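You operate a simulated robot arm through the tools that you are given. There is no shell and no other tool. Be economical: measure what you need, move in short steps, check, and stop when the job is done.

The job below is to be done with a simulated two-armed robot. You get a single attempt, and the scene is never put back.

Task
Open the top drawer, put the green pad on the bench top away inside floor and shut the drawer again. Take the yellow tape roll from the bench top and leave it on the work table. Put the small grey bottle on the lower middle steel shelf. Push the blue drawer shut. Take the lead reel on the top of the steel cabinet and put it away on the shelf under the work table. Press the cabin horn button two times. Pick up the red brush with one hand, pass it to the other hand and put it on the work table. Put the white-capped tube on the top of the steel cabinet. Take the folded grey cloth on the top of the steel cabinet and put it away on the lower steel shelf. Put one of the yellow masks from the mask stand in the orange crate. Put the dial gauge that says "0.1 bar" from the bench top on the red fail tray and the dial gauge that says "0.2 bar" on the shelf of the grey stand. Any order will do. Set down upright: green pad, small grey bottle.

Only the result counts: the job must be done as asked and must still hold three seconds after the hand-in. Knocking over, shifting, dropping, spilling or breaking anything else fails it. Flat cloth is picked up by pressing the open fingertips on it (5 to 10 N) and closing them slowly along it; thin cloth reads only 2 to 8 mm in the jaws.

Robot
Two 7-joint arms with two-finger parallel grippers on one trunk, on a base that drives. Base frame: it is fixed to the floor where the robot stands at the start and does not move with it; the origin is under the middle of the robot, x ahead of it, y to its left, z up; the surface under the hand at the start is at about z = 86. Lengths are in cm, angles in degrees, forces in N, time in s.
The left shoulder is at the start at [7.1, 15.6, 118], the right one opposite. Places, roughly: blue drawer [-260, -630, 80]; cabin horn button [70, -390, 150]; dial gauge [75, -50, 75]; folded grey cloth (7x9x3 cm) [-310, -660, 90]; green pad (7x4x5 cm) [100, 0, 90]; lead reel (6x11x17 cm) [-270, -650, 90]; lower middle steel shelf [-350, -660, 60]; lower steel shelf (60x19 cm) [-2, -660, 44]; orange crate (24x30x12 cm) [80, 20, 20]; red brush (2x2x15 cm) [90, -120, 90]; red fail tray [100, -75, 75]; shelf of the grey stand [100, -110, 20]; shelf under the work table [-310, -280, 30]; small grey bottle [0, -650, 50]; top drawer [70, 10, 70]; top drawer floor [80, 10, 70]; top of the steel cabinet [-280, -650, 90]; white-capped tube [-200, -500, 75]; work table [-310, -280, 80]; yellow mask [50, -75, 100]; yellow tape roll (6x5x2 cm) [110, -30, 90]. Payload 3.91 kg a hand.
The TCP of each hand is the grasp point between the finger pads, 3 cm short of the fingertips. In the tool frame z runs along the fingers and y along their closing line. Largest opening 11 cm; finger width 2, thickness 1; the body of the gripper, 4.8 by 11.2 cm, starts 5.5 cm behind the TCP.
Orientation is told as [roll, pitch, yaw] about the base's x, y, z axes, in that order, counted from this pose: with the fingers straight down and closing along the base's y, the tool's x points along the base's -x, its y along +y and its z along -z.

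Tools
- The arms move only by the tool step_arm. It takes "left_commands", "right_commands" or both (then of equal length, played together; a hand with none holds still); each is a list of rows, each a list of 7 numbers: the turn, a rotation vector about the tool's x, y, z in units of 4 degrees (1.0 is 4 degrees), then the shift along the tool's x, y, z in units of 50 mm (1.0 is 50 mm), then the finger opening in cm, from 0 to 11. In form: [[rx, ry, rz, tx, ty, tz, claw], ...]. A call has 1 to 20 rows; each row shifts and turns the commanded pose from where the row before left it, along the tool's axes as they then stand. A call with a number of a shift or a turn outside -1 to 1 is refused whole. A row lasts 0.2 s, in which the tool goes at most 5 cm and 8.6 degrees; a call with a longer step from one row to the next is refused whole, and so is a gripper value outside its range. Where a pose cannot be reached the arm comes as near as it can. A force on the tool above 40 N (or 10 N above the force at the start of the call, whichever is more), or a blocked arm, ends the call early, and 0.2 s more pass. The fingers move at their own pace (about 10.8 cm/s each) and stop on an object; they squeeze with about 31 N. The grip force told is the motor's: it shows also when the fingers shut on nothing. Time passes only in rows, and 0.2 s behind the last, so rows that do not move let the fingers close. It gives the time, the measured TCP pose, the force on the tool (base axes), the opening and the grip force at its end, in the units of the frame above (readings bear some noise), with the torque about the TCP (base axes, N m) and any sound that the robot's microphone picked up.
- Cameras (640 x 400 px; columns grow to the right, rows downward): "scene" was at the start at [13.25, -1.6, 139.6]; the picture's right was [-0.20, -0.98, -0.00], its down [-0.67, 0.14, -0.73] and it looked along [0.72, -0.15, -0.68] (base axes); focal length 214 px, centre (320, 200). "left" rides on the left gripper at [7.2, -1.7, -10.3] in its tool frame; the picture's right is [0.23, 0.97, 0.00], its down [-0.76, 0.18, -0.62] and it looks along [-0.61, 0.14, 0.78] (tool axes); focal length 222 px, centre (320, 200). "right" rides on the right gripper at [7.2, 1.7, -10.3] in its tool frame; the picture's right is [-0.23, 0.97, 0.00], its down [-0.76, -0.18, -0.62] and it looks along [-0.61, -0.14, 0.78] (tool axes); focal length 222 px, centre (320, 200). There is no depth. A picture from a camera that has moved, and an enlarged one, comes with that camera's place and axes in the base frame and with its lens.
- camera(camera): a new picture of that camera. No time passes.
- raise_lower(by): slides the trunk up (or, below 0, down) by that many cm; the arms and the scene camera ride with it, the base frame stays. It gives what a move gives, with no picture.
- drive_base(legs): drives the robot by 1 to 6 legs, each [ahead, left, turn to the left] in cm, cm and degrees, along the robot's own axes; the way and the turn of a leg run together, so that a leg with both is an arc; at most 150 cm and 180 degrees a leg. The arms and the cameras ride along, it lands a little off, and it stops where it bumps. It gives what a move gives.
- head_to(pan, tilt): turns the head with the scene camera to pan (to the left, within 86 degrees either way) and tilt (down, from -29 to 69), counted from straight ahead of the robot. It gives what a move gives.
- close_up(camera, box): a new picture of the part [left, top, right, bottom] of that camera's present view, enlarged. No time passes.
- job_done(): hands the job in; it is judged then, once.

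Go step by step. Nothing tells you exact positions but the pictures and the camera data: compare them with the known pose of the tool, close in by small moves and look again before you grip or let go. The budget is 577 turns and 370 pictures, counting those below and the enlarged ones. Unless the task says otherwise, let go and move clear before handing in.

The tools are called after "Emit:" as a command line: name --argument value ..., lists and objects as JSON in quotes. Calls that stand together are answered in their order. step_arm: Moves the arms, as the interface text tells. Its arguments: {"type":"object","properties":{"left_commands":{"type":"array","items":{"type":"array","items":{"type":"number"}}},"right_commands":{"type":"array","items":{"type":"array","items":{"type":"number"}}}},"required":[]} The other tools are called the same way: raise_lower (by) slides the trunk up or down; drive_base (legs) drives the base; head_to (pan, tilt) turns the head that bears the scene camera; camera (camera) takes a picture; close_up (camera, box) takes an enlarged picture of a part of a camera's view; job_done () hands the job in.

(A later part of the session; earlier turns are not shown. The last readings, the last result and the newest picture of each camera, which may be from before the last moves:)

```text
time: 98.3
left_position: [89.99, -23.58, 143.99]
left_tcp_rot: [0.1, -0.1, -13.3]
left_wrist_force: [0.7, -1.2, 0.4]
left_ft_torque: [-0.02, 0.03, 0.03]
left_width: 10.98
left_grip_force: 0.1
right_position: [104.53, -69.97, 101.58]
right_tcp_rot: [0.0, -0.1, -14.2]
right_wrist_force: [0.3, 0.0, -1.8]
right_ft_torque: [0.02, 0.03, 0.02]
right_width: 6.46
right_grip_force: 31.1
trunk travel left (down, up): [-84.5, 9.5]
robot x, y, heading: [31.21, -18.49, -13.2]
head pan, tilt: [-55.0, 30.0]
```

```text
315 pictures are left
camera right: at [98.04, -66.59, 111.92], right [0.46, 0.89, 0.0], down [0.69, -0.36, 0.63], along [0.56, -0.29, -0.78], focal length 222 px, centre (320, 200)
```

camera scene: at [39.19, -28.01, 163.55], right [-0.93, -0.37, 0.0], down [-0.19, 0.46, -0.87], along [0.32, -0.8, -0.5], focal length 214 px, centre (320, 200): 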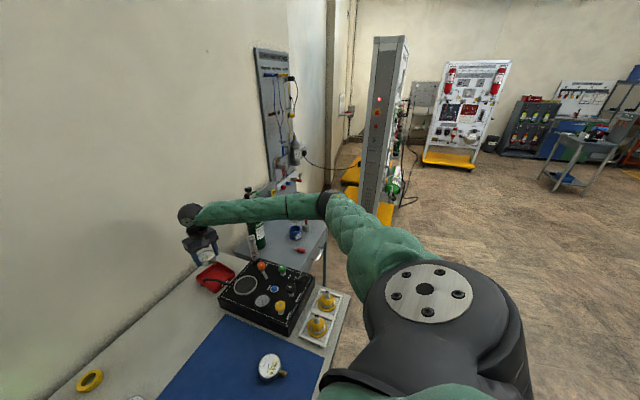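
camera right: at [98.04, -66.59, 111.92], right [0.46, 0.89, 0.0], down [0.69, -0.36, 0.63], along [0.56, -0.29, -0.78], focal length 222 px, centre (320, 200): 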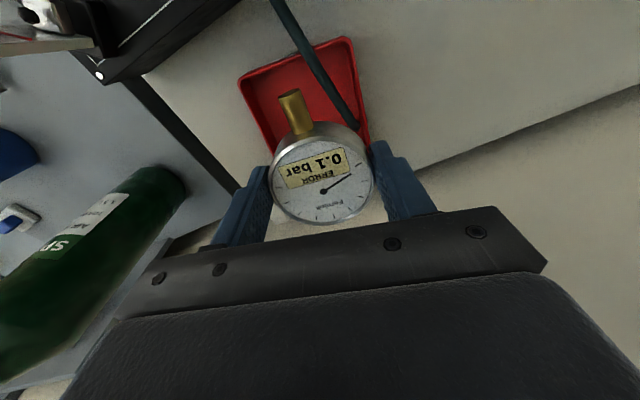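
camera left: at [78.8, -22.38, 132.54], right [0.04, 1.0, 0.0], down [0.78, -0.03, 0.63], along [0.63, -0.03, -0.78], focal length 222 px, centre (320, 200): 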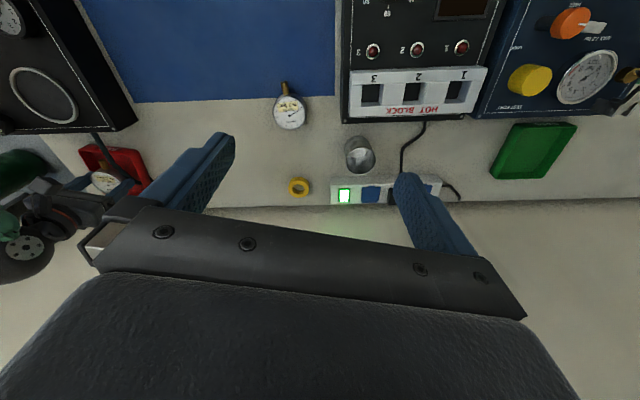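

The base has touched the bench stop; everything looks in place. I refine over the tray and descend again, watching for contact.

Emit:
step_arm --right_commands '[[0, 0, 0, -0.2, -0.26, 0.3, 3], [0, 0, 0, 0, 0, 0.5, 3], [0, 0, 0, 0, 0, 0.5, 3], [0, 0, 0, 0, 0, 0.4, 3]]'

Emit:
close_up --camera "scene" --box '[160, 170, 360, 300]'

```text
time: 99.3
left_position: [89.87, -23.72, 143.98]
left_tcp_rot: [0.1, -0.1, -13.2]
left_wrist_force: [-0.8, 0.1, -0.6]
left_ft_torque: [-0.01, 0.0, 0.03]
left_width: 10.98
left_grip_force: 0.0
right_position: [105.37, -71.43, 93.03]
right_tcp_rot: [0.1, -0.2, -14.1]
right_wrist_force: [0.3, -0.1, -2.9]
right_ft_torque: [0.0, 0.03, 0.02]
right_width: 6.47
right_grip_force: 30.7
trunk travel left (down, up): [-84.5, 9.5]
robot x, y, heading: [30.56, -18.71, -13.0]
head pan, tilt: [-55.0, 30.0]
```

```text
3.08 times, centred on (260, 235) of scene
camera zoom: at [39.08, -28.1, 163.54], right [-0.93, -0.37, 0.0], down [-0.19, 0.47, -0.87], along [0.32, -0.8, -0.5], focal length 660 px, centre (505, 92)
```

zoom: 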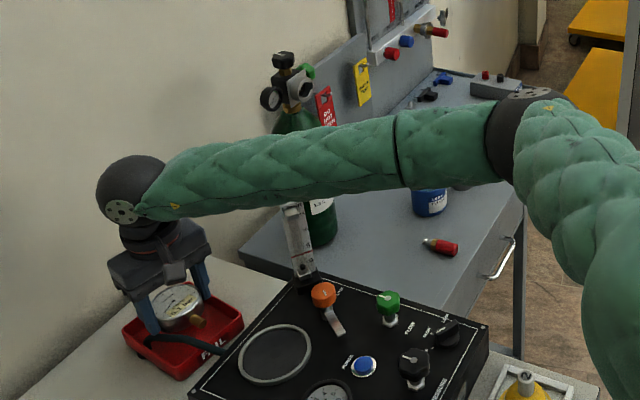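

The forearm slopes better now. I creep down.

Emit:
step_arm --right_commands '[[0, 0, 0, 0, 0, 0.1, 3], [0, 0, 0, 0, 0, 0.1, 3], [0, 0, 0, 0, 0, 0.1, 3]]'

```text
time: 100.1
left_position: [89.89, -23.61, 143.96]
left_tcp_rot: [0.1, 0.0, -13.2]
left_wrist_force: [-0.9, -0.3, -0.8]
left_ft_torque: [-0.02, -0.01, 0.02]
left_width: 11.02
left_grip_force: 0.1
right_position: [105.05, -71.29, 91.51]
right_tcp_rot: [0.0, -0.1, -14.1]
right_wrist_force: [0.2, 0.0, -2.2]
right_ft_torque: [0.01, 0.02, 0.02]
right_width: 6.45
right_grip_force: 31.0
trunk travel left (down, up): [-84.5, 9.5]
robot x, y, heading: [30.52, -18.59, -13.4]
head pan, tilt: [-55.0, 30.0]
```

Emit:
step_arm --right_commands '[[0, 0, 0, 0, 0, 0.08, 3], [0, 0, 0, 0, 0, 0.06, 3]]'

Emit:
camera --camera "right"

```text
time: 100.7
left_position: [89.94, -23.56, 143.94]
left_tcp_rot: [0.0, -0.1, -13.2]
left_wrist_force: [0.6, 0.3, -1.0]
left_ft_torque: [0.0, -0.01, 0.01]
left_width: 11.01
left_grip_force: 0.1
right_position: [105.12, -71.37, 90.92]
right_tcp_rot: [0.0, -0.1, -14.1]
right_wrist_force: [-0.4, 0.3, -2.0]
right_ft_torque: [0.03, 0.01, 0.0]
right_width: 6.45
right_grip_force: 30.7
trunk travel left (down, up): [-84.5, 9.5]
robot x, y, heading: [30.8, -18.53, -13.1]
head pan, tilt: [-55.0, 30.0]
```

```text
313 pictures are left
camera right: at [98.51, -67.98, 101.27], right [0.46, 0.89, 0.0], down [0.69, -0.36, 0.62], along [0.56, -0.29, -0.78], focal length 222 px, centre (320, 200)
```

right: 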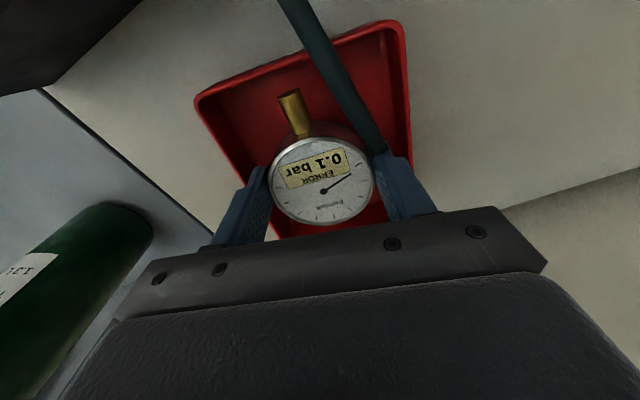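

Emit:
step_arm --right_commands '[[0, 0, 0, 0, 0, 0.06, 3], [0, 0, 0, 0, 0, 0.05, 3]]'

```text
time: 101.3
left_position: [90.06, -23.58, 144.04]
left_tcp_rot: [0.0, -0.1, -13.2]
left_wrist_force: [-0.5, 0.1, -0.5]
left_ft_torque: [0.02, 0.0, -0.01]
left_width: 11.0
left_grip_force: 0.1
right_position: [105.06, -71.38, 90.34]
right_tcp_rot: [0.0, -0.1, -14.1]
right_wrist_force: [-0.1, -0.5, -1.6]
right_ft_torque: [0.01, 0.02, -0.03]
right_width: 6.47
right_grip_force: 31.3
trunk travel left (down, up): [-84.5, 9.5]
robot x, y, heading: [30.63, -18.39, -13.2]
head pan, tilt: [-55.0, 30.0]
```

The gauge is within a few millimetres of the tray floor. I release with a small opening and rise.

Emit:
step_arm --right_commands '[[0, 0, 0, 0, 0, 0.03, 6.8], [0, 0, 0, 0, 0, 0, 7.3], [0, 0, 0, 0, 0, 0, 7.5], [0, 0, 0, 0, 0, -0.3, 7.5], [0, 0, 0, 0, 0, -0.6, 7.5], [0, 0, 0, 0, 0, -0.8, 7.5], [0, 0, 0, 0, 0, -0.8, 7.5]]'

Emit:
camera --camera "right"

```text
time: 102.9
left_position: [89.89, -23.49, 144.0]
left_tcp_rot: [0.0, 0.0, -13.2]
left_wrist_force: [-1.3, 0.5, 0.6]
left_ft_torque: [0.02, -0.06, -0.02]
left_width: 11.02
left_grip_force: 0.1
right_position: [105.09, -71.15, 102.86]
right_tcp_rot: [-0.1, -0.1, -14.1]
right_wrist_force: [-0.5, -0.5, -0.6]
right_ft_torque: [-0.02, 0.0, 0.0]
right_width: 7.49
right_grip_force: 0.1
trunk travel left (down, up): [-84.5, 9.5]
robot x, y, heading: [30.68, -18.76, -13.3]
head pan, tilt: [-55.0, 30.0]
```

```text
312 pictures are left
camera right: at [98.46, -67.77, 113.25], right [0.46, 0.89, 0.0], down [0.69, -0.36, 0.62], along [0.56, -0.29, -0.78], focal length 222 px, centre (320, 200)
```

right: 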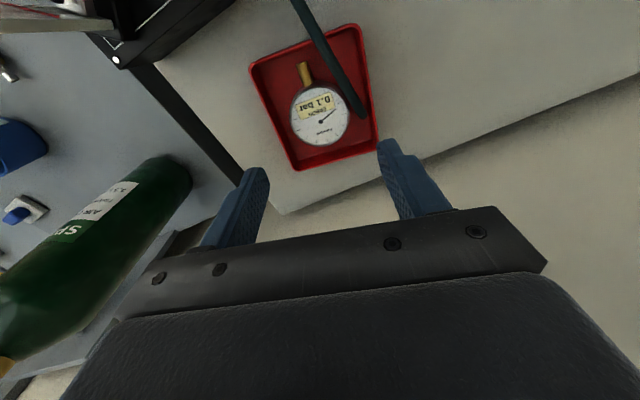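

The 0.1 bar gauge lies in the red tray. Next the 0.2 bar gauge: I rise, back off, square up, and inspect the grey stand and its shelf.

Emit:
step_arm --right_commands '[[0, 0, 0, 0, 0, -0.9, 9], [0, 0, 0, 0, 0, -0.9, 9], [0, 0, 0, 0, 0, -0.9, 9]]'

Emit:
drive_base --legs '[[-36, 0, 0], [0, 0, 13.2], [0, -20, 0]]'

Emit:
raise_lower --by -22

Emit:
camera --camera "scene"

Emit:
camera --camera "right"

```text
time: 103.7
left_position: [89.82, -23.53, 143.89]
left_tcp_rot: [0.1, -0.2, -13.2]
left_wrist_force: [-0.4, -0.5, 0.1]
left_ft_torque: [-0.01, -0.01, -0.01]
left_width: 10.99
left_grip_force: 0.1
right_position: [105.21, -71.26, 116.41]
right_tcp_rot: [0.0, -0.2, -14.1]
right_wrist_force: [-0.1, 0.9, -0.6]
right_ft_torque: [0.02, 0.03, 0.01]
right_width: 8.99
right_grip_force: 0.1
trunk travel left (down, up): [-84.5, 9.5]
robot x, y, heading: [30.99, -18.8, -13.4]
head pan, tilt: [-55.0, 30.0]
```

```text
time: 108.0
left_position: [54.61, -22.29, 143.91]
left_tcp_rot: [0.0, -0.1, -0.2]
left_wrist_force: [-0.6, 0.4, -0.6]
left_ft_torque: [-0.02, 0.0, 0.01]
left_width: 11.01
left_grip_force: 0.1
right_position: [80.21, -65.38, 116.57]
right_tcp_rot: [0.0, -0.1, -1.1]
right_wrist_force: [-0.6, -0.1, -0.4]
right_ft_torque: [-0.01, -0.03, -0.03]
right_width: 9.0
right_grip_force: 0.1
trunk travel left (down, up): [-84.5, 9.5]
robot x, y, heading: [-4.21, -30.47, -0.3]
head pan, tilt: [-55.0, 30.0]
```

```text
time: 110.4
left_position: [54.52, -22.25, 122.12]
left_tcp_rot: [-0.1, -0.2, -0.3]
left_wrist_force: [0.4, -0.7, 0.2]
left_ft_torque: [-0.01, 0.01, -0.02]
left_width: 10.99
left_grip_force: 0.0
right_position: [80.29, -65.35, 94.89]
right_tcp_rot: [0.0, -0.5, -1.1]
right_wrist_force: [13.6, -2.0, 34.3]
right_ft_torque: [-1.75, -0.01, 0.65]
right_width: 9.12
right_grip_force: 1.1
trunk travel left (down, up): [-62.5, 31.5]
robot x, y, heading: [-4.16, -30.65, -0.1]
head pan, tilt: [-55.0, 30.0]
```

```text
311 pictures are left
camera scene: at [5.96, -38.1, 141.63], right [-0.82, -0.57, 0.0], down [-0.28, 0.41, -0.87], along [0.49, -0.71, -0.5], focal length 214 px, centre (320, 200)
```

scene: 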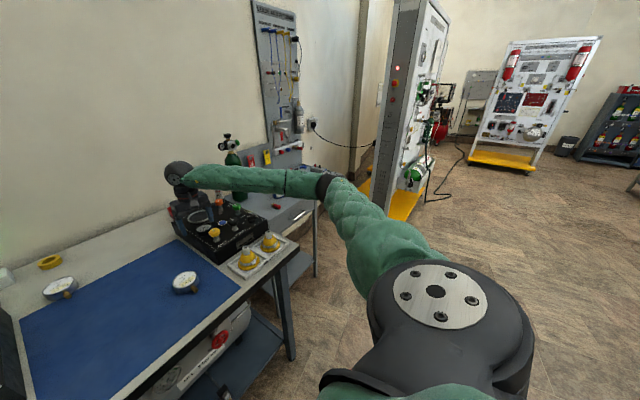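

```text
310 pictures are left
camera right: at [73.01, -63.57, 105.3], right [0.25, 0.97, 0.0], down [0.75, -0.19, 0.63], along [0.61, -0.15, -0.78], focal length 222 px, centre (320, 200)
```

right: 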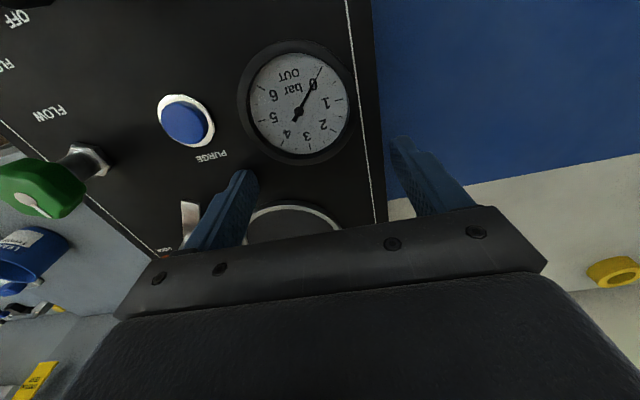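

My mistake: the trunk lowering pressed a fingertip on the instrument panel. I lift the hand at once and inspect.

Emit:
step_arm --right_commands '[[0, 0, 0, 0, 0, -0.4, 9], [0, 0, 0, 0, 0, -0.8, 9], [0, 0, 0, 0, 0, -0.8, 9], [0, 0, 0, 0, 0, -0.8, 9], [0, 0, 0, 0, 0, -0.8, 9], [0, 0, 0, 0, 0, -0.4, 9]]'

Emit:
camera --camera "right"

Emit:
close_up --camera "scene" --box '[150, 150, 330, 290]'

```text
time: 111.8
left_position: [54.69, -22.36, 122.0]
left_tcp_rot: [0.0, 0.0, -0.2]
left_wrist_force: [0.5, -1.2, -0.7]
left_ft_torque: [0.01, 0.0, 0.0]
left_width: 11.02
left_grip_force: 0.1
right_position: [80.14, -65.38, 114.4]
right_tcp_rot: [-0.1, -0.2, -1.0]
right_wrist_force: [0.0, -0.3, 1.0]
right_ft_torque: [-0.02, -0.01, 0.0]
right_width: 9.01
right_grip_force: 0.2
trunk travel left (down, up): [-62.5, 31.5]
robot x, y, heading: [-3.9, -30.58, -0.4]
head pan, tilt: [-55.0, 30.0]
```

```text
309 pictures are left
camera right: at [72.99, -63.67, 124.77], right [0.25, 0.97, 0.0], down [0.76, -0.19, 0.62], along [0.61, -0.15, -0.78], focal length 222 px, centre (320, 200)
```

right: 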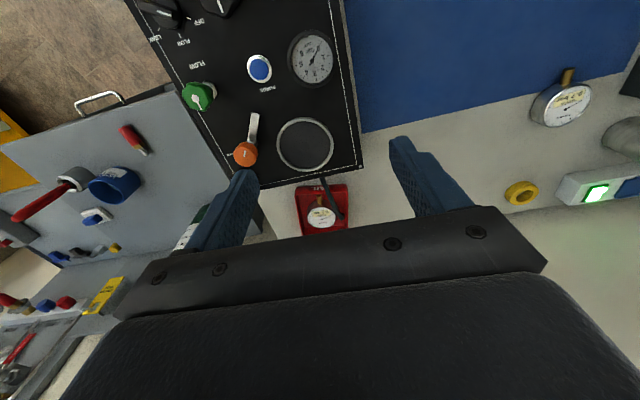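

```text
2.86 times, centred on (240, 220) of scene
camera zoom: at [6.14, -38.22, 141.53], right [-0.82, -0.57, 0.0], down [-0.29, 0.41, -0.87], along [0.49, -0.71, -0.5], focal length 613 px, centre (549, 143)
```

zoom: 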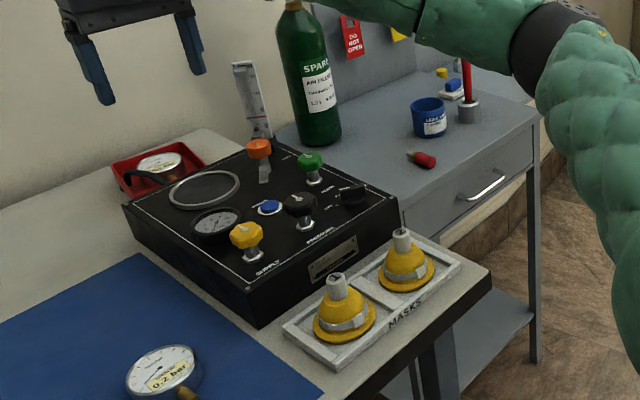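

All unchanged. I move the right hand over the 0.2 bar gauge near [64.4,-51] and check.

Emit:
step_arm --right_commands '[[0, 0, 0, 0.6, 0.6, 0, 10], [0, 0, 0, 0.6, 0.6, 0, 10], [0, 0, 0, 0.7, 0.6, 0, 10], [0, 0, 0, 0.6, 0.5, 0, 10], [0, 0, 0, 0.6, 0.5, 0, 10], [0, 0, 0, 0, 0, 0.9, 10], [0, 0, 0, 0, 0, 0.9, 10], [0, 0, 0, 0, 0, 0.9, 10]]'

Emit:
camera --camera "right"

```text
time: 113.6
left_position: [54.59, -22.41, 121.92]
left_tcp_rot: [0.0, -0.2, -0.2]
left_wrist_force: [0.2, 0.2, 0.0]
left_ft_torque: [-0.06, -0.01, 0.0]
left_width: 11.01
left_grip_force: 0.0
right_position: [64.88, -51.32, 100.6]
right_tcp_rot: [0.0, -0.1, -1.1]
right_wrist_force: [-0.3, 0.1, 0.8]
right_ft_torque: [0.03, 0.0, 0.03]
right_width: 10.0
right_grip_force: 0.1
trunk travel left (down, up): [-62.5, 31.5]
robot x, y, heading: [-4.05, -30.77, -0.3]
head pan, tilt: [-55.0, 30.0]
```

```text
307 pictures are left
camera right: at [57.69, -49.45, 111.02], right [0.25, 0.97, 0.0], down [0.76, -0.19, 0.62], along [0.61, -0.15, -0.78], focal length 222 px, centre (320, 200)
```

right: 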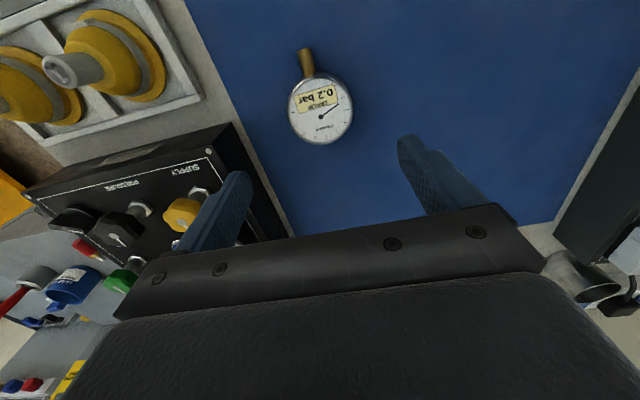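

The gauge is at [64.1,-50.9], with the instrument's side at y = -61. I descend and grip.

Emit:
step_arm --right_commands '[[0, 0, 0, 0.15, 0.08, 0.5, 9], [0, 0, 0, 0, 0, 0.6, 9], [0, 0, 0, 0, 0, 0.6, 9], [0, 0, 0, 0, 0, 0.52, 9], [0, 0, 0, 0, 0, 0, 3], [0, 0, 0, 0, 0, 0, 3], [0, 0, 0, 0, 0, 0, 3]]'

Emit:
step_arm --right_commands '[[0, 0, 0, 0, 0, -0.3, 3], [0, 0, 0, 0, 0, -0.8, 3], [0, 0, 0, 0, 0, -0.8, 3], [0, 0, 0, 0, 0, -0.8, 3], [0, 0, 0, 0, 0, -0.8, 3], [0, 0, 0, 0, 0, -0.8, 3]]'

Emit:
camera --camera "right"

```text
time: 115.2
left_position: [54.66, -22.43, 122.01]
left_tcp_rot: [0.0, -0.1, -0.2]
left_wrist_force: [0.3, -0.1, -0.6]
left_ft_torque: [0.05, -0.03, 0.0]
left_width: 11.01
left_grip_force: 0.0
right_position: [64.21, -50.89, 89.66]
right_tcp_rot: [0.1, -0.1, -1.0]
right_wrist_force: [0.2, 0.7, 0.6]
right_ft_torque: [0.04, -0.02, 0.0]
right_width: 6.48
right_grip_force: 30.9
trunk travel left (down, up): [-62.5, 31.5]
robot x, y, heading: [-4.15, -30.75, -0.1]
head pan, tilt: [-55.0, 30.0]
```

```text
time: 116.6
left_position: [54.61, -22.21, 121.96]
left_tcp_rot: [0.1, -0.1, -0.3]
left_wrist_force: [-0.4, 0.0, 0.2]
left_ft_torque: [-0.04, 0.01, -0.03]
left_width: 10.96
left_grip_force: 0.1
right_position: [64.21, -50.95, 111.35]
right_tcp_rot: [-0.1, -0.1, -1.1]
right_wrist_force: [-0.5, 0.1, -1.8]
right_ft_torque: [-0.01, -0.01, 0.01]
right_width: 6.46
right_grip_force: 30.6
trunk travel left (down, up): [-62.5, 31.5]
robot x, y, heading: [-4.27, -30.97, 0.0]
head pan, tilt: [-55.0, 30.0]
```

```text
306 pictures are left
camera right: at [56.99, -49.05, 121.75], right [0.25, 0.97, 0.0], down [0.76, -0.19, 0.63], along [0.61, -0.15, -0.78], focal length 222 px, centre (320, 200)
```

right: 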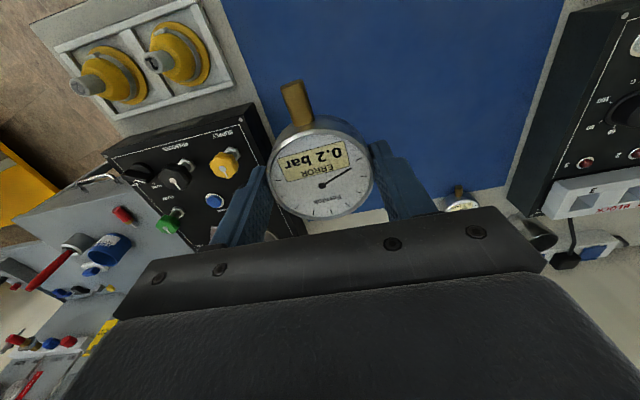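

Held. I back off, pull the left hand in, slide right in front of the grey stand, lower the trunk and look at its shelf.

Emit:
drive_base --legs '[[-32, 0, 0], [0, -71, 0]]'

Emit:
step_arm --left_commands '[[0, 0, 0, 0.7, 0.7, 0, 11], [0, 0, 0, 0.7, 0.7, 0, 11], [0, 0, 0, 0.7, 0.7, 0, 11]]'

Emit:
raise_lower --by -58

Emit:
head_to --pan -10 --tilt 25

Emit:
camera --camera "scene"

```text
time: 122.2
left_position: [22.35, -95.46, 122.0]
left_tcp_rot: [0.1, -0.1, -0.9]
left_wrist_force: [0.1, -0.6, -0.4]
left_ft_torque: [0.01, -0.02, 0.01]
left_width: 10.99
left_grip_force: 0.0
right_position: [31.59, -124.17, 111.4]
right_tcp_rot: [-0.1, -0.1, -1.8]
right_wrist_force: [0.7, -0.2, -2.2]
right_ft_torque: [-0.03, -0.01, -0.02]
right_width: 6.49
right_grip_force: 31.6
trunk travel left (down, up): [-62.5, 31.5]
robot x, y, heading: [-36.86, -103.82, -0.8]
head pan, tilt: [-55.0, 30.0]
```

```text
time: 123.0
left_position: [11.82, -84.62, 122.23]
left_tcp_rot: [-0.2, -0.2, -0.9]
left_wrist_force: [-1.0, 0.8, 0.4]
left_ft_torque: [-0.07, 0.0, 0.01]
left_width: 10.99
left_grip_force: 0.1
right_position: [31.3, -123.89, 111.44]
right_tcp_rot: [-0.2, -0.2, -1.7]
right_wrist_force: [-0.8, 0.1, -2.4]
right_ft_torque: [-0.04, 0.02, -0.05]
right_width: 6.48
right_grip_force: 30.9
trunk travel left (down, up): [-62.5, 31.5]
robot x, y, heading: [-36.38, -103.37, -0.8]
head pan, tilt: [-55.0, 30.0]
```

```text
refused: -58 is not a number from -40 to 40
```

```text
time: 124.2
left_position: [11.87, -84.67, 122.12]
left_tcp_rot: [0.0, 0.0, -0.7]
left_wrist_force: [-0.3, 0.5, -0.6]
left_ft_torque: [0.01, 0.04, 0.01]
left_width: 11.02
left_grip_force: 0.1
right_position: [31.62, -124.01, 111.32]
right_tcp_rot: [0.1, -0.1, -1.7]
right_wrist_force: [0.1, 0.0, -2.8]
right_ft_torque: [0.0, 0.0, 0.03]
right_width: 6.48
right_grip_force: 30.8
trunk travel left (down, up): [-62.5, 31.5]
robot x, y, heading: [-36.28, -103.67, -1.0]
head pan, tilt: [-10.0, 25.0]
```

```text
305 pictures are left
camera scene: at [-22.38, -105.0, 142.33], right [-0.19, -0.98, 0.0], down [-0.42, 0.08, -0.91], along [0.89, -0.17, -0.42], focal length 214 px, centre (320, 200)
```

scene: 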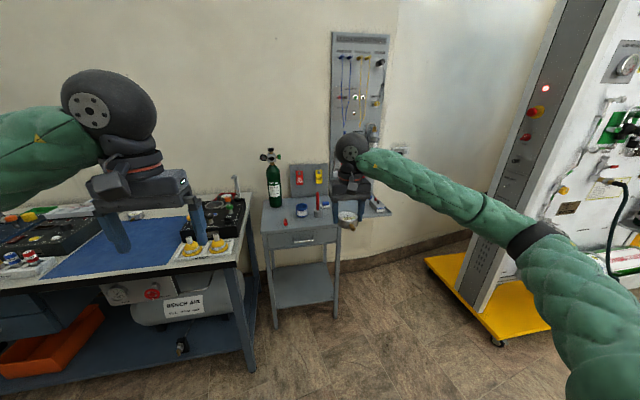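

I see the stand fully: its shelf lies about x 77–115, y -94–-134 at z 20. I lower the trunk, drive closer and check with the right camera.

Emit:
raise_lower --by -40

Emit:
raise_lower --by -20

Emit:
drive_base --legs '[[30, 0, 1]]'

Emit:
camera --camera "scene"

Emit:
camera --camera "right"

```text
time: 128.0
left_position: [11.81, -84.69, 82.25]
left_tcp_rot: [0.0, -0.1, -0.8]
left_wrist_force: [1.0, 1.1, -0.2]
left_ft_torque: [0.02, -0.01, -0.01]
left_width: 11.02
left_grip_force: 0.0
right_position: [31.55, -124.07, 71.31]
right_tcp_rot: [0.0, 0.0, -1.7]
right_wrist_force: [-0.4, -0.5, -2.7]
right_ft_torque: [0.03, 0.02, -0.01]
right_width: 6.46
right_grip_force: 30.8
trunk travel left (down, up): [-22.5, 71.5]
robot x, y, heading: [-36.47, -102.94, -0.7]
head pan, tilt: [-10.0, 25.0]
```

```text
time: 130.2
left_position: [11.88, -84.68, 62.19]
left_tcp_rot: [0.0, -0.1, -0.8]
left_wrist_force: [-0.2, 0.3, -0.6]
left_ft_torque: [0.01, -0.05, 0.04]
left_width: 10.99
left_grip_force: 0.0
right_position: [31.57, -124.05, 51.45]
right_tcp_rot: [0.0, -0.1, -1.6]
right_wrist_force: [-0.7, -0.1, -2.6]
right_ft_torque: [0.0, 0.01, 0.01]
right_width: 6.5
right_grip_force: 30.9
trunk travel left (down, up): [-2.5, 91.5]
robot x, y, heading: [-36.66, -103.33, -0.6]
head pan, tilt: [-10.0, 25.0]
```

```text
time: 132.2
left_position: [41.47, -83.78, 62.2]
left_tcp_rot: [0.0, -0.2, 0.4]
left_wrist_force: [-0.4, -0.4, 0.6]
left_ft_torque: [-0.01, 0.06, -0.03]
left_width: 10.99
left_grip_force: 0.1
right_position: [61.99, -122.72, 51.39]
right_tcp_rot: [0.1, -0.1, -0.5]
right_wrist_force: [0.3, 0.4, -1.2]
right_ft_torque: [-0.03, -0.05, 0.01]
right_width: 6.49
right_grip_force: 31.1
trunk travel left (down, up): [-2.5, 91.5]
robot x, y, heading: [-6.76, -103.49, 0.4]
head pan, tilt: [-10.0, 25.0]
```

```text
304 pictures are left
camera scene: at [7.55, -104.78, 82.33], right [-0.17, -0.99, 0.0], down [-0.42, 0.07, -0.91], along [0.89, -0.15, -0.42], focal length 214 px, centre (320, 200)
```

scene: 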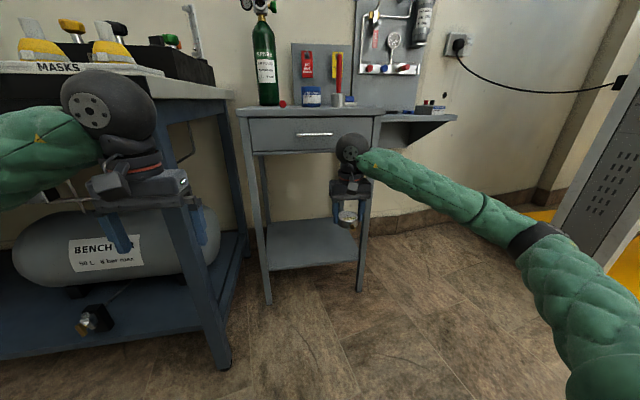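

```text
303 pictures are left
camera right: at [54.71, -120.94, 61.72], right [0.24, 0.97, 0.0], down [0.76, -0.18, 0.63], along [0.61, -0.15, -0.78], focal length 222 px, centre (320, 200)
```

right: 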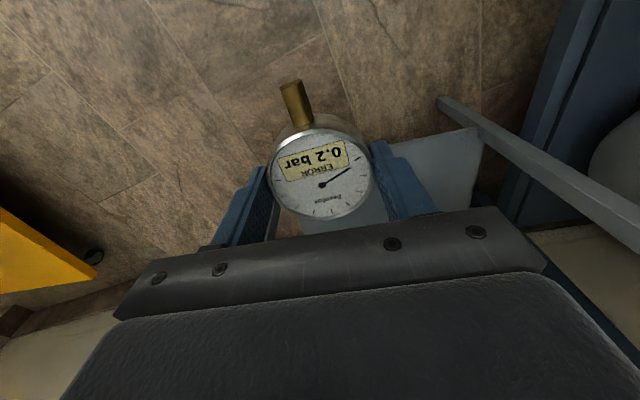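

The shelf is clear. I lower the gauge in front of it, align in y, then slide it in under the drawer.

Emit:
step_arm --right_commands '[[0, 0, 0, 0, 0.45, 0.8, 3], [0, 0, 0, 0, 0.45, 0.8, 3], [0, 0, 0, 0, 0.45, 0.8, 3], [0, 0, 0, 0, 0.4, 0.8, 3], [0, 0, 0, 0, 0, 0.5, 3]]'

Emit:
step_arm --right_commands '[[0, 0, 0, -0.7, 0, 0, 3], [0, 0, 0, -0.7, 0, 0, 3], [0, 0, 0, -0.7, 0, 0, 3], [0, 0, 0, -0.7, 0, 0, 3], [0, 0, 0, -0.7, 0, 0, 3], [0, 0, 0, -0.7, 0, 0, 3], [0, 0, 0, -0.4, 0, 0, 3]]'

Emit:
camera --camera "scene"

Emit:
camera --camera "right"

```text
time: 133.4
left_position: [41.44, -83.73, 62.17]
left_tcp_rot: [0.0, -0.1, 0.4]
left_wrist_force: [0.2, 0.4, -0.7]
left_ft_torque: [0.01, 0.0, 0.0]
left_width: 10.99
left_grip_force: 0.0
right_position: [62.01, -113.74, 32.94]
right_tcp_rot: [0.0, 0.0, -0.6]
right_wrist_force: [0.2, 0.2, -1.6]
right_ft_torque: [-0.01, 0.03, 0.01]
right_width: 6.48
right_grip_force: 30.6
trunk travel left (down, up): [-2.5, 91.5]
robot x, y, heading: [-6.54, -103.47, 0.5]
head pan, tilt: [-10.0, 25.0]
```

```text
time: 135.0
left_position: [41.32, -83.69, 62.28]
left_tcp_rot: [0.1, -0.2, 0.4]
left_wrist_force: [-0.7, 0.1, 1.2]
left_ft_torque: [0.0, 0.0, -0.01]
left_width: 11.0
left_grip_force: 0.1
right_position: [85.17, -114.14, 32.77]
right_tcp_rot: [0.0, -0.1, -0.5]
right_wrist_force: [-0.4, -0.4, -0.9]
right_ft_torque: [0.02, 0.0, 0.01]
right_width: 6.49
right_grip_force: 31.3
trunk travel left (down, up): [-2.5, 91.5]
robot x, y, heading: [-6.81, -103.45, 0.4]
head pan, tilt: [-10.0, 25.0]
```

```text
302 pictures are left
camera scene: at [7.56, -104.79, 82.33], right [-0.17, -0.99, 0.0], down [-0.42, 0.07, -0.91], along [0.89, -0.15, -0.42], focal length 214 px, centre (320, 200)
```

scene: 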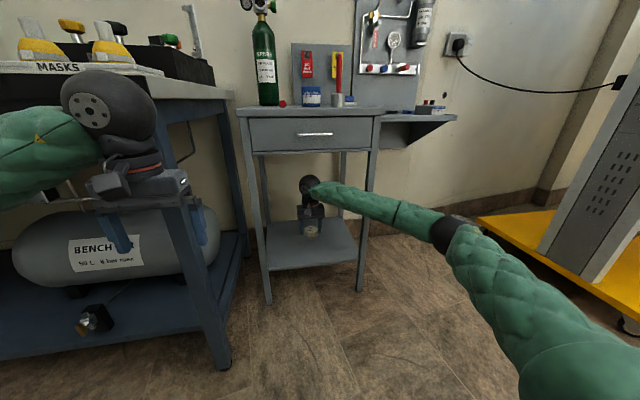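

```text
301 pictures are left
camera right: at [77.95, -112.35, 43.19], right [0.24, 0.97, 0.0], down [0.76, -0.18, 0.62], along [0.61, -0.15, -0.78], focal length 222 px, centre (320, 200)
```

right: 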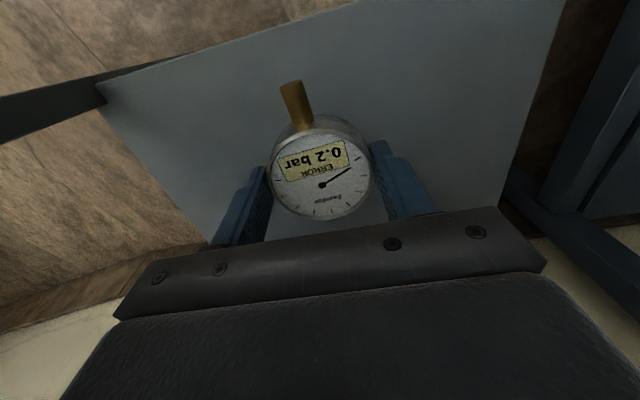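

I shift slightly left away from the right leg and lower until contact.

Emit:
step_arm --right_commands '[[0, 0, 0, 0, 0.6, 0, 3], [0, 0, 0, 0, 0.4, 0.4, 3], [0, 0, 0, 0, 0, 0.6, 3], [0, 0, 0, 0, 0, 0.4, 3]]'

Emit:
camera --camera "right"

```text
time: 136.0
left_position: [41.39, -83.84, 62.16]
left_tcp_rot: [-0.1, -0.1, 0.4]
left_wrist_force: [0.3, -0.7, -0.1]
left_ft_torque: [0.0, -0.01, -0.03]
left_width: 11.0
left_grip_force: 0.1
right_position: [85.16, -109.02, 25.66]
right_tcp_rot: [-0.1, 0.0, -0.5]
right_wrist_force: [-0.2, -0.2, -1.9]
right_ft_torque: [0.04, 0.0, 0.02]
right_width: 6.5
right_grip_force: 30.8
trunk travel left (down, up): [-2.5, 91.5]
robot x, y, heading: [-6.42, -103.49, 0.6]
head pan, tilt: [-10.0, 25.0]
```

```text
300 pictures are left
camera right: at [77.9, -107.28, 36.1], right [0.24, 0.97, 0.0], down [0.76, -0.18, 0.63], along [0.61, -0.15, -0.78], focal length 222 px, centre (320, 200)
```

right: 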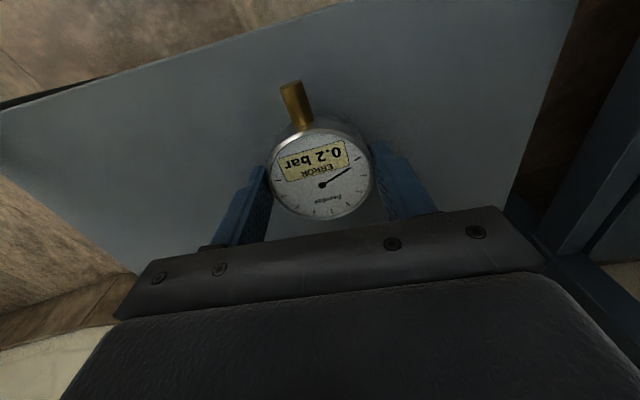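

Emit:
step_arm --right_commands '[[0, 0, 0, 0, 0, 0.1, 3], [0, 0, 0, 0, 0, 0.1, 3], [0, 0, 0, 0, 0, 0.06, 3], [0, 0, 0, 0, 0, 0.06, 3]]'

```text
time: 137.0
left_position: [41.47, -83.64, 62.03]
left_tcp_rot: [0.0, -0.1, 0.5]
left_wrist_force: [-0.3, 0.6, 0.1]
left_ft_torque: [-0.04, 0.02, 0.01]
left_width: 11.01
left_grip_force: 0.0
right_position: [85.11, -109.2, 24.31]
right_tcp_rot: [0.1, 0.0, -0.5]
right_wrist_force: [0.0, 0.4, -2.0]
right_ft_torque: [0.03, -0.03, 0.0]
right_width: 6.51
right_grip_force: 31.6
trunk travel left (down, up): [-2.5, 91.5]
robot x, y, heading: [-7.01, -103.42, 0.3]
head pan, tilt: [-10.0, 25.0]
```

Emit:
step_arm --right_commands '[[0, 0, 0, 0, 0, 0.06, 3], [0, 0, 0, 0, 0, 0.06, 3], [0, 0, 0, 0, 0, 0.06, 3]]'

```text
time: 137.8
left_position: [41.36, -83.81, 62.33]
left_tcp_rot: [0.0, -0.2, 0.4]
left_wrist_force: [0.6, -0.5, 0.4]
left_ft_torque: [-0.01, 0.02, 0.0]
left_width: 10.99
left_grip_force: 0.0
right_position: [85.14, -108.95, 23.71]
right_tcp_rot: [0.0, -0.3, -0.4]
right_wrist_force: [-5.8, -0.7, 21.8]
right_ft_torque: [-0.36, 0.42, -0.15]
right_width: 6.51
right_grip_force: 30.9
trunk travel left (down, up): [-2.5, 91.5]
robot x, y, heading: [-6.58, -103.3, 0.6]
head pan, tilt: [-10.0, 25.0]
```

Contact with the shelf. I release, lift and back out.

Emit:
step_arm --right_commands '[[0, 0, 0, 0, 0, -0.04, 7], [0, 0, 0, 0, 0, 0, 8.5], [0, 0, 0, 0, 0, 0, 9], [0, 0, 0, 0, 0, -0.5, 9], [0, 0, 0, 0, 0, -0.8, 9], [0, 0, 0, 0.7, 0, 0, 9], [0, 0, 0, 0.8, 0, 0, 9], [0, 0, 0, 0.8, 0, 0, 9], [0, 0, 0, 0.8, 0, 0, 9], [0, 0, 0, 0.8, 0, 0, 9]]'

Emit:
camera --camera "scene"

```text
time: 140.0
left_position: [41.46, -83.72, 62.24]
left_tcp_rot: [0.0, -0.1, 0.4]
left_wrist_force: [0.1, 0.2, 0.1]
left_ft_torque: [-0.04, 0.0, 0.0]
left_width: 10.98
left_grip_force: 0.0
right_position: [65.58, -108.94, 30.15]
right_tcp_rot: [0.0, -0.2, -0.4]
right_wrist_force: [-0.2, -0.1, 0.7]
right_ft_torque: [0.02, 0.01, -0.02]
right_width: 9.0
right_grip_force: 0.1
trunk travel left (down, up): [-2.5, 91.5]
robot x, y, heading: [-6.59, -103.18, 0.1]
head pan, tilt: [-10.0, 25.0]
```

```text
299 pictures are left
camera scene: at [7.57, -104.76, 82.34], right [-0.17, -0.99, 0.0], down [-0.42, 0.07, -0.91], along [0.89, -0.15, -0.42], focal length 214 px, centre (320, 200)
```

scene: 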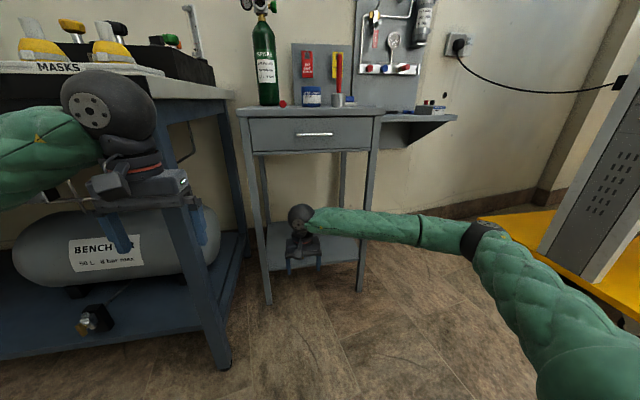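

I back up and verify the gauge on the shelf.

Emit:
drive_base --legs '[[-35, 0, 0]]'

Emit:
raise_lower --by 40

Emit:
camera --camera "scene"

```text
time: 142.3
left_position: [5.61, -83.95, 62.22]
left_tcp_rot: [0.1, 0.0, 0.5]
left_wrist_force: [-0.2, -0.4, -0.5]
left_ft_torque: [0.0, 0.02, -0.02]
left_width: 10.98
left_grip_force: 0.1
right_position: [29.92, -109.12, 30.16]
right_tcp_rot: [0.1, -0.2, -0.4]
right_wrist_force: [-0.3, -0.2, 0.8]
right_ft_torque: [-0.02, 0.02, 0.0]
right_width: 9.0
right_grip_force: 0.1
trunk travel left (down, up): [-2.5, 91.5]
robot x, y, heading: [-42.47, -103.67, 0.4]
head pan, tilt: [-10.0, 25.0]
```

```text
time: 146.1
left_position: [5.67, -83.97, 102.15]
left_tcp_rot: [0.0, 0.0, 0.5]
left_wrist_force: [-0.3, 0.2, -1.1]
left_ft_torque: [-0.01, -0.01, -0.02]
left_width: 11.01
left_grip_force: 0.1
right_position: [29.96, -109.18, 70.08]
right_tcp_rot: [0.0, -0.1, -0.4]
right_wrist_force: [0.9, -0.1, 0.1]
right_ft_torque: [-0.01, 0.0, 0.01]
right_width: 9.02
right_grip_force: 0.0
trunk travel left (down, up): [-42.5, 51.5]
robot x, y, heading: [-42.15, -103.45, 0.4]
head pan, tilt: [-10.0, 25.0]
```

```text
298 pictures are left
camera scene: at [-28.2, -105.02, 122.33], right [-0.17, -0.99, 0.0], down [-0.42, 0.07, -0.91], along [0.89, -0.15, -0.42], focal length 214 px, centre (320, 200)
```

scene: 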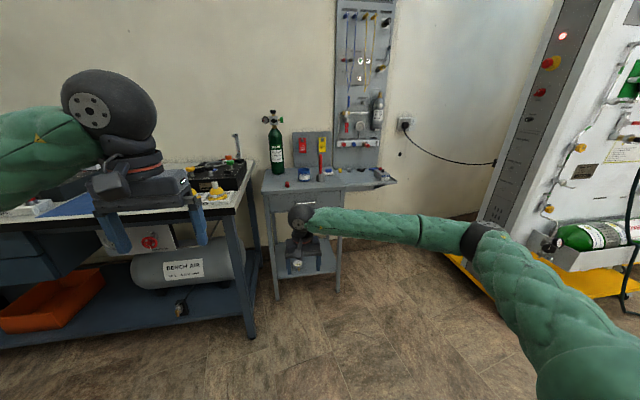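

The gauge rests on the shelf. Now the masks: I raise the trunk and hand, and place the robot before them.

Emit:
raise_lower --by 22

Emit:
step_arm --right_commands '[[0, 0, 0, 0, 0, -0.9, 11], [0, 0, 0, 0, 0, -0.9, 11], [0, 0, 0, 0, 0, -0.9, 11], [0, 0, 0, 0, 0, -0.9, 11], [0, 0, 0, 0, 0, -0.9, 11], [0, 0, 0, 0, 0, -0.9, 11]]'

Emit:
drive_base --legs '[[0, 42, 0], [24, 0, 0]]'

Emit:
camera --camera "right"

Emit:
camera --camera "scene"

```text
time: 148.4
left_position: [5.64, -83.87, 124.1]
left_tcp_rot: [0.0, 0.0, 0.5]
left_wrist_force: [0.4, -1.0, -0.2]
left_ft_torque: [0.02, -0.01, 0.0]
left_width: 10.98
left_grip_force: 0.1
right_position: [29.96, -109.17, 91.98]
right_tcp_rot: [0.0, -0.1, -0.4]
right_wrist_force: [0.6, 0.5, 0.2]
right_ft_torque: [0.04, -0.01, 0.0]
right_width: 8.98
right_grip_force: 0.1
trunk travel left (down, up): [-64.5, 29.5]
robot x, y, heading: [-42.24, -103.31, 0.7]
head pan, tilt: [-10.0, 25.0]
```

```text
time: 149.8
left_position: [5.69, -83.85, 124.1]
left_tcp_rot: [-0.1, -0.2, 0.6]
left_wrist_force: [0.1, 0.0, 0.3]
left_ft_torque: [-0.05, 0.0, -0.02]
left_width: 11.0
left_grip_force: 0.1
right_position: [29.76, -109.07, 119.22]
right_tcp_rot: [-0.1, -0.2, -0.4]
right_wrist_force: [-0.3, -0.6, 0.6]
right_ft_torque: [-0.01, -0.05, -0.02]
right_width: 10.99
right_grip_force: 0.1
trunk travel left (down, up): [-64.5, 29.5]
robot x, y, heading: [-42.39, -103.78, 0.4]
head pan, tilt: [-10.0, 25.0]
```

```text
time: 153.8
left_position: [29.11, -41.41, 124.08]
left_tcp_rot: [-0.1, -0.1, 0.7]
left_wrist_force: [0.8, -0.6, 0.4]
left_ft_torque: [0.02, 0.04, 0.0]
left_width: 11.0
left_grip_force: 0.0
right_position: [53.46, -66.27, 119.16]
right_tcp_rot: [0.1, 0.0, -0.2]
right_wrist_force: [-0.2, 0.0, 0.8]
right_ft_torque: [-0.01, 0.03, 0.01]
right_width: 11.02
right_grip_force: 0.1
trunk travel left (down, up): [-64.5, 29.5]
robot x, y, heading: [-18.74, -61.61, 0.7]
head pan, tilt: [-10.0, 25.0]
```

```text
297 pictures are left
camera right: at [46.24, -64.6, 129.48], right [0.23, 0.97, 0.0], down [0.76, -0.18, 0.62], along [0.61, -0.14, -0.78], focal length 222 px, centre (320, 200)
```

right: 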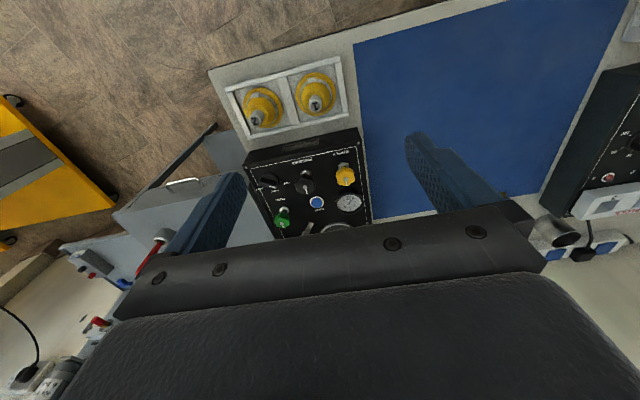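

```text
296 pictures are left
camera scene: at [-4.68, -62.45, 144.33], right [-0.16, -0.99, 0.0], down [-0.42, 0.07, -0.91], along [0.89, -0.15, -0.42], focal length 214 px, centre (320, 200)
```

scene: 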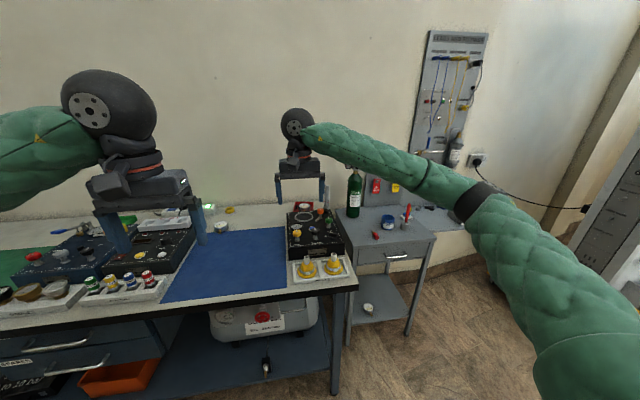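

I zoom on the masks.

Emit:
close_up --camera "right" --box '[220, 50, 360, 140]'

Emit:
close_up --camera "scene" --box '[270, 230, 370, 300]'

```text
4.44 times, centred on (290, 95) of right
camera zoom: at [46.24, -64.6, 129.48], right [0.23, 0.97, 0.0], down [0.76, -0.18, 0.62], along [0.61, -0.14, -0.78], focal length 987 px, centre (453, 667)
```

zoom: 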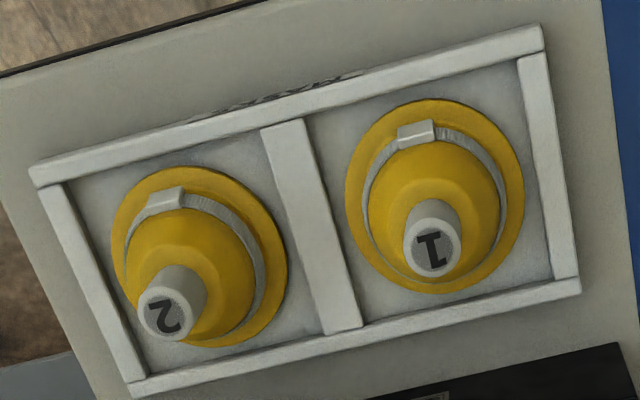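

```text
5.71 times, centred on (320, 265) of scene
camera zoom: at [-4.68, -62.45, 144.33], right [-0.16, -0.99, 0.0], down [-0.42, 0.07, -0.91], along [0.89, -0.15, -0.42], focal length 1226 px, centre (320, -171)
```

zoom: 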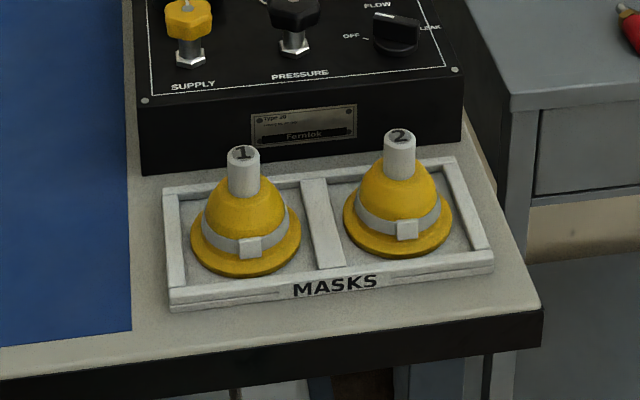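

Each mask is a dome about 6 cm wide with a numbered post. I will grip mask 1 low on its dome, from above; first I come down part way.

Emit:
step_arm --right_commands '[[0, 0, 0, -0.47, -0.25, 0, 9], [0, 0, 0, 0, 0, 0.9, 9], [0, 0, 0, 0, 0, 0.9, 9], [0, 0, 0, 0, 0, 0.9, 9], [0, 0, 0, 0, 0, 0.9, 9], [0, 0, 0, 0, 0, 0.6, 9]]'

Emit:
camera --camera "right"

Emit:
close_up --camera "scene" --box '[240, 200, 380, 300]'

```text
time: 155.2
left_position: [28.99, -41.24, 124.26]
left_tcp_rot: [0.1, -0.1, 0.7]
left_wrist_force: [0.6, -0.6, 0.6]
left_ft_torque: [0.02, 0.02, -0.01]
left_width: 11.0
left_grip_force: 0.0
right_position: [55.85, -67.46, 98.09]
right_tcp_rot: [0.1, -0.2, -0.1]
right_wrist_force: [-0.4, 0.3, -1.0]
right_ft_torque: [-0.01, 0.0, -0.03]
right_width: 8.99
right_grip_force: 0.1
trunk travel left (down, up): [-64.5, 29.5]
robot x, y, heading: [-19.1, -60.85, 0.8]
head pan, tilt: [-10.0, 25.0]
```

```text
293 pictures are left
camera right: at [48.53, -65.81, 108.52], right [0.23, 0.97, 0.0], down [0.76, -0.18, 0.63], along [0.61, -0.14, -0.78], focal length 222 px, centre (320, 200)
```

right: 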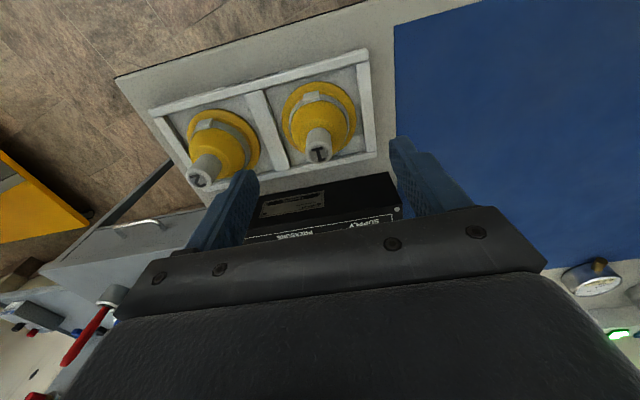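

```text
4.00 times, centred on (310, 250) of scene
camera zoom: at [-4.75, -62.47, 144.34], right [-0.16, -0.99, 0.0], down [-0.42, 0.07, -0.91], along [0.89, -0.15, -0.42], focal length 858 px, centre (360, 0)
```

zoom: 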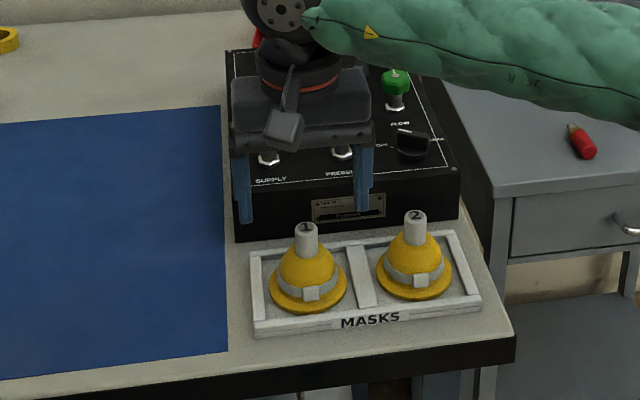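

Aligned: mask 1 axis at [55.5,-67.5], top at 93.6. I descend and close.

Emit:
step_arm --right_commands '[[0, 0, 0, 0.06, 0, 0.4, 9], [0, 0, 0, 0, 0, 0.4, 9], [0, 0, 0, 0, 0, 0.3, 9], [0, 0, 0, 0, 0, 0.24, 9], [0, 0, 0, 0, 0, 0, 9]]'

Emit:
camera --camera "right"

Emit:
close_up --camera "scene" --box '[270, 200, 370, 300]'

```text
time: 156.4
left_position: [28.97, -41.32, 124.2]
left_tcp_rot: [-0.1, -0.1, 0.7]
left_wrist_force: [0.1, -0.8, -0.3]
left_ft_torque: [-0.05, -0.04, -0.02]
left_width: 11.01
left_grip_force: 0.0
right_position: [55.64, -67.69, 91.51]
right_tcp_rot: [-0.1, -0.1, -0.2]
right_wrist_force: [-0.5, -0.2, -0.1]
right_ft_torque: [-0.03, -0.01, -0.01]
right_width: 8.99
right_grip_force: 0.0
trunk travel left (down, up): [-64.5, 29.5]
robot x, y, heading: [-19.2, -61.08, 0.8]
head pan, tilt: [-10.0, 25.0]
```

```text
291 pictures are left
camera right: at [48.26, -65.84, 101.81], right [0.23, 0.97, 0.0], down [0.76, -0.18, 0.63], along [0.61, -0.14, -0.78], focal length 222 px, centre (320, 200)
```

right: 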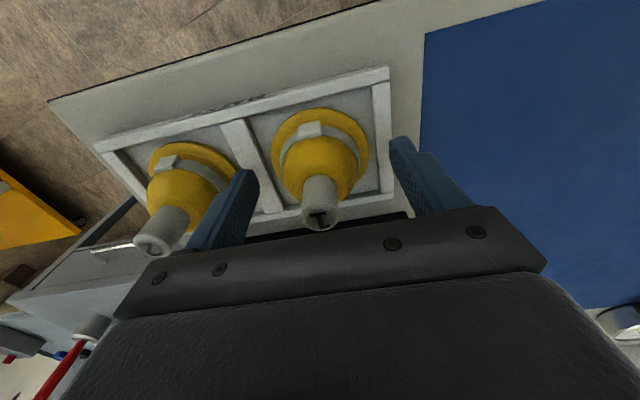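

```text
4.00 times, centred on (320, 250) of scene
camera zoom: at [-4.79, -62.43, 144.34], right [-0.16, -0.99, 0.0], down [-0.42, 0.07, -0.91], along [0.89, -0.15, -0.42], focal length 858 px, centre (320, 0)
```

zoom: 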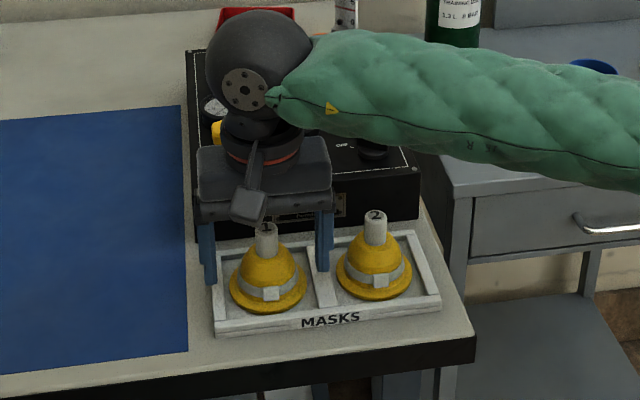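

The fingers straddle the mask. I close.

Emit:
step_arm --right_commands '[[0, 0, 0, 0, 0, 0, 4], [0, 0, 0, 0, 0, 0, 2], [0, 0, 0, 0, 0, 0, 2], [0, 0, 0, 0, 0, 0, 2]]'

Emit:
camera --camera "right"

```text
time: 157.4
left_position: [28.96, -41.21, 124.28]
left_tcp_rot: [0.1, -0.1, 0.7]
left_wrist_force: [-0.1, -0.2, -0.5]
left_ft_torque: [0.01, 0.01, 0.02]
left_width: 11.02
left_grip_force: 0.0
right_position: [55.49, -67.49, 91.37]
right_tcp_rot: [-0.1, -0.1, -0.2]
right_wrist_force: [0.0, 0.6, -1.1]
right_ft_torque: [0.0, -0.04, 0.0]
right_width: 4.77
right_grip_force: 31.1
trunk travel left (down, up): [-64.5, 29.5]
robot x, y, heading: [-18.98, -61.48, 0.5]
head pan, tilt: [-10.0, 25.0]
```

```text
289 pictures are left
camera right: at [48.29, -65.85, 101.81], right [0.23, 0.97, 0.0], down [0.76, -0.18, 0.63], along [0.61, -0.14, -0.78], focal length 222 px, centre (320, 200)
```

right: 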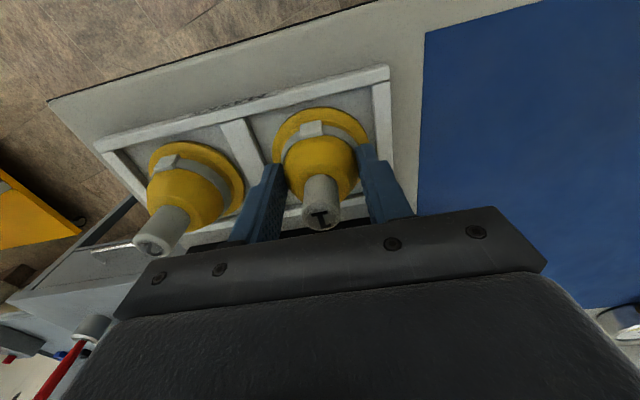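

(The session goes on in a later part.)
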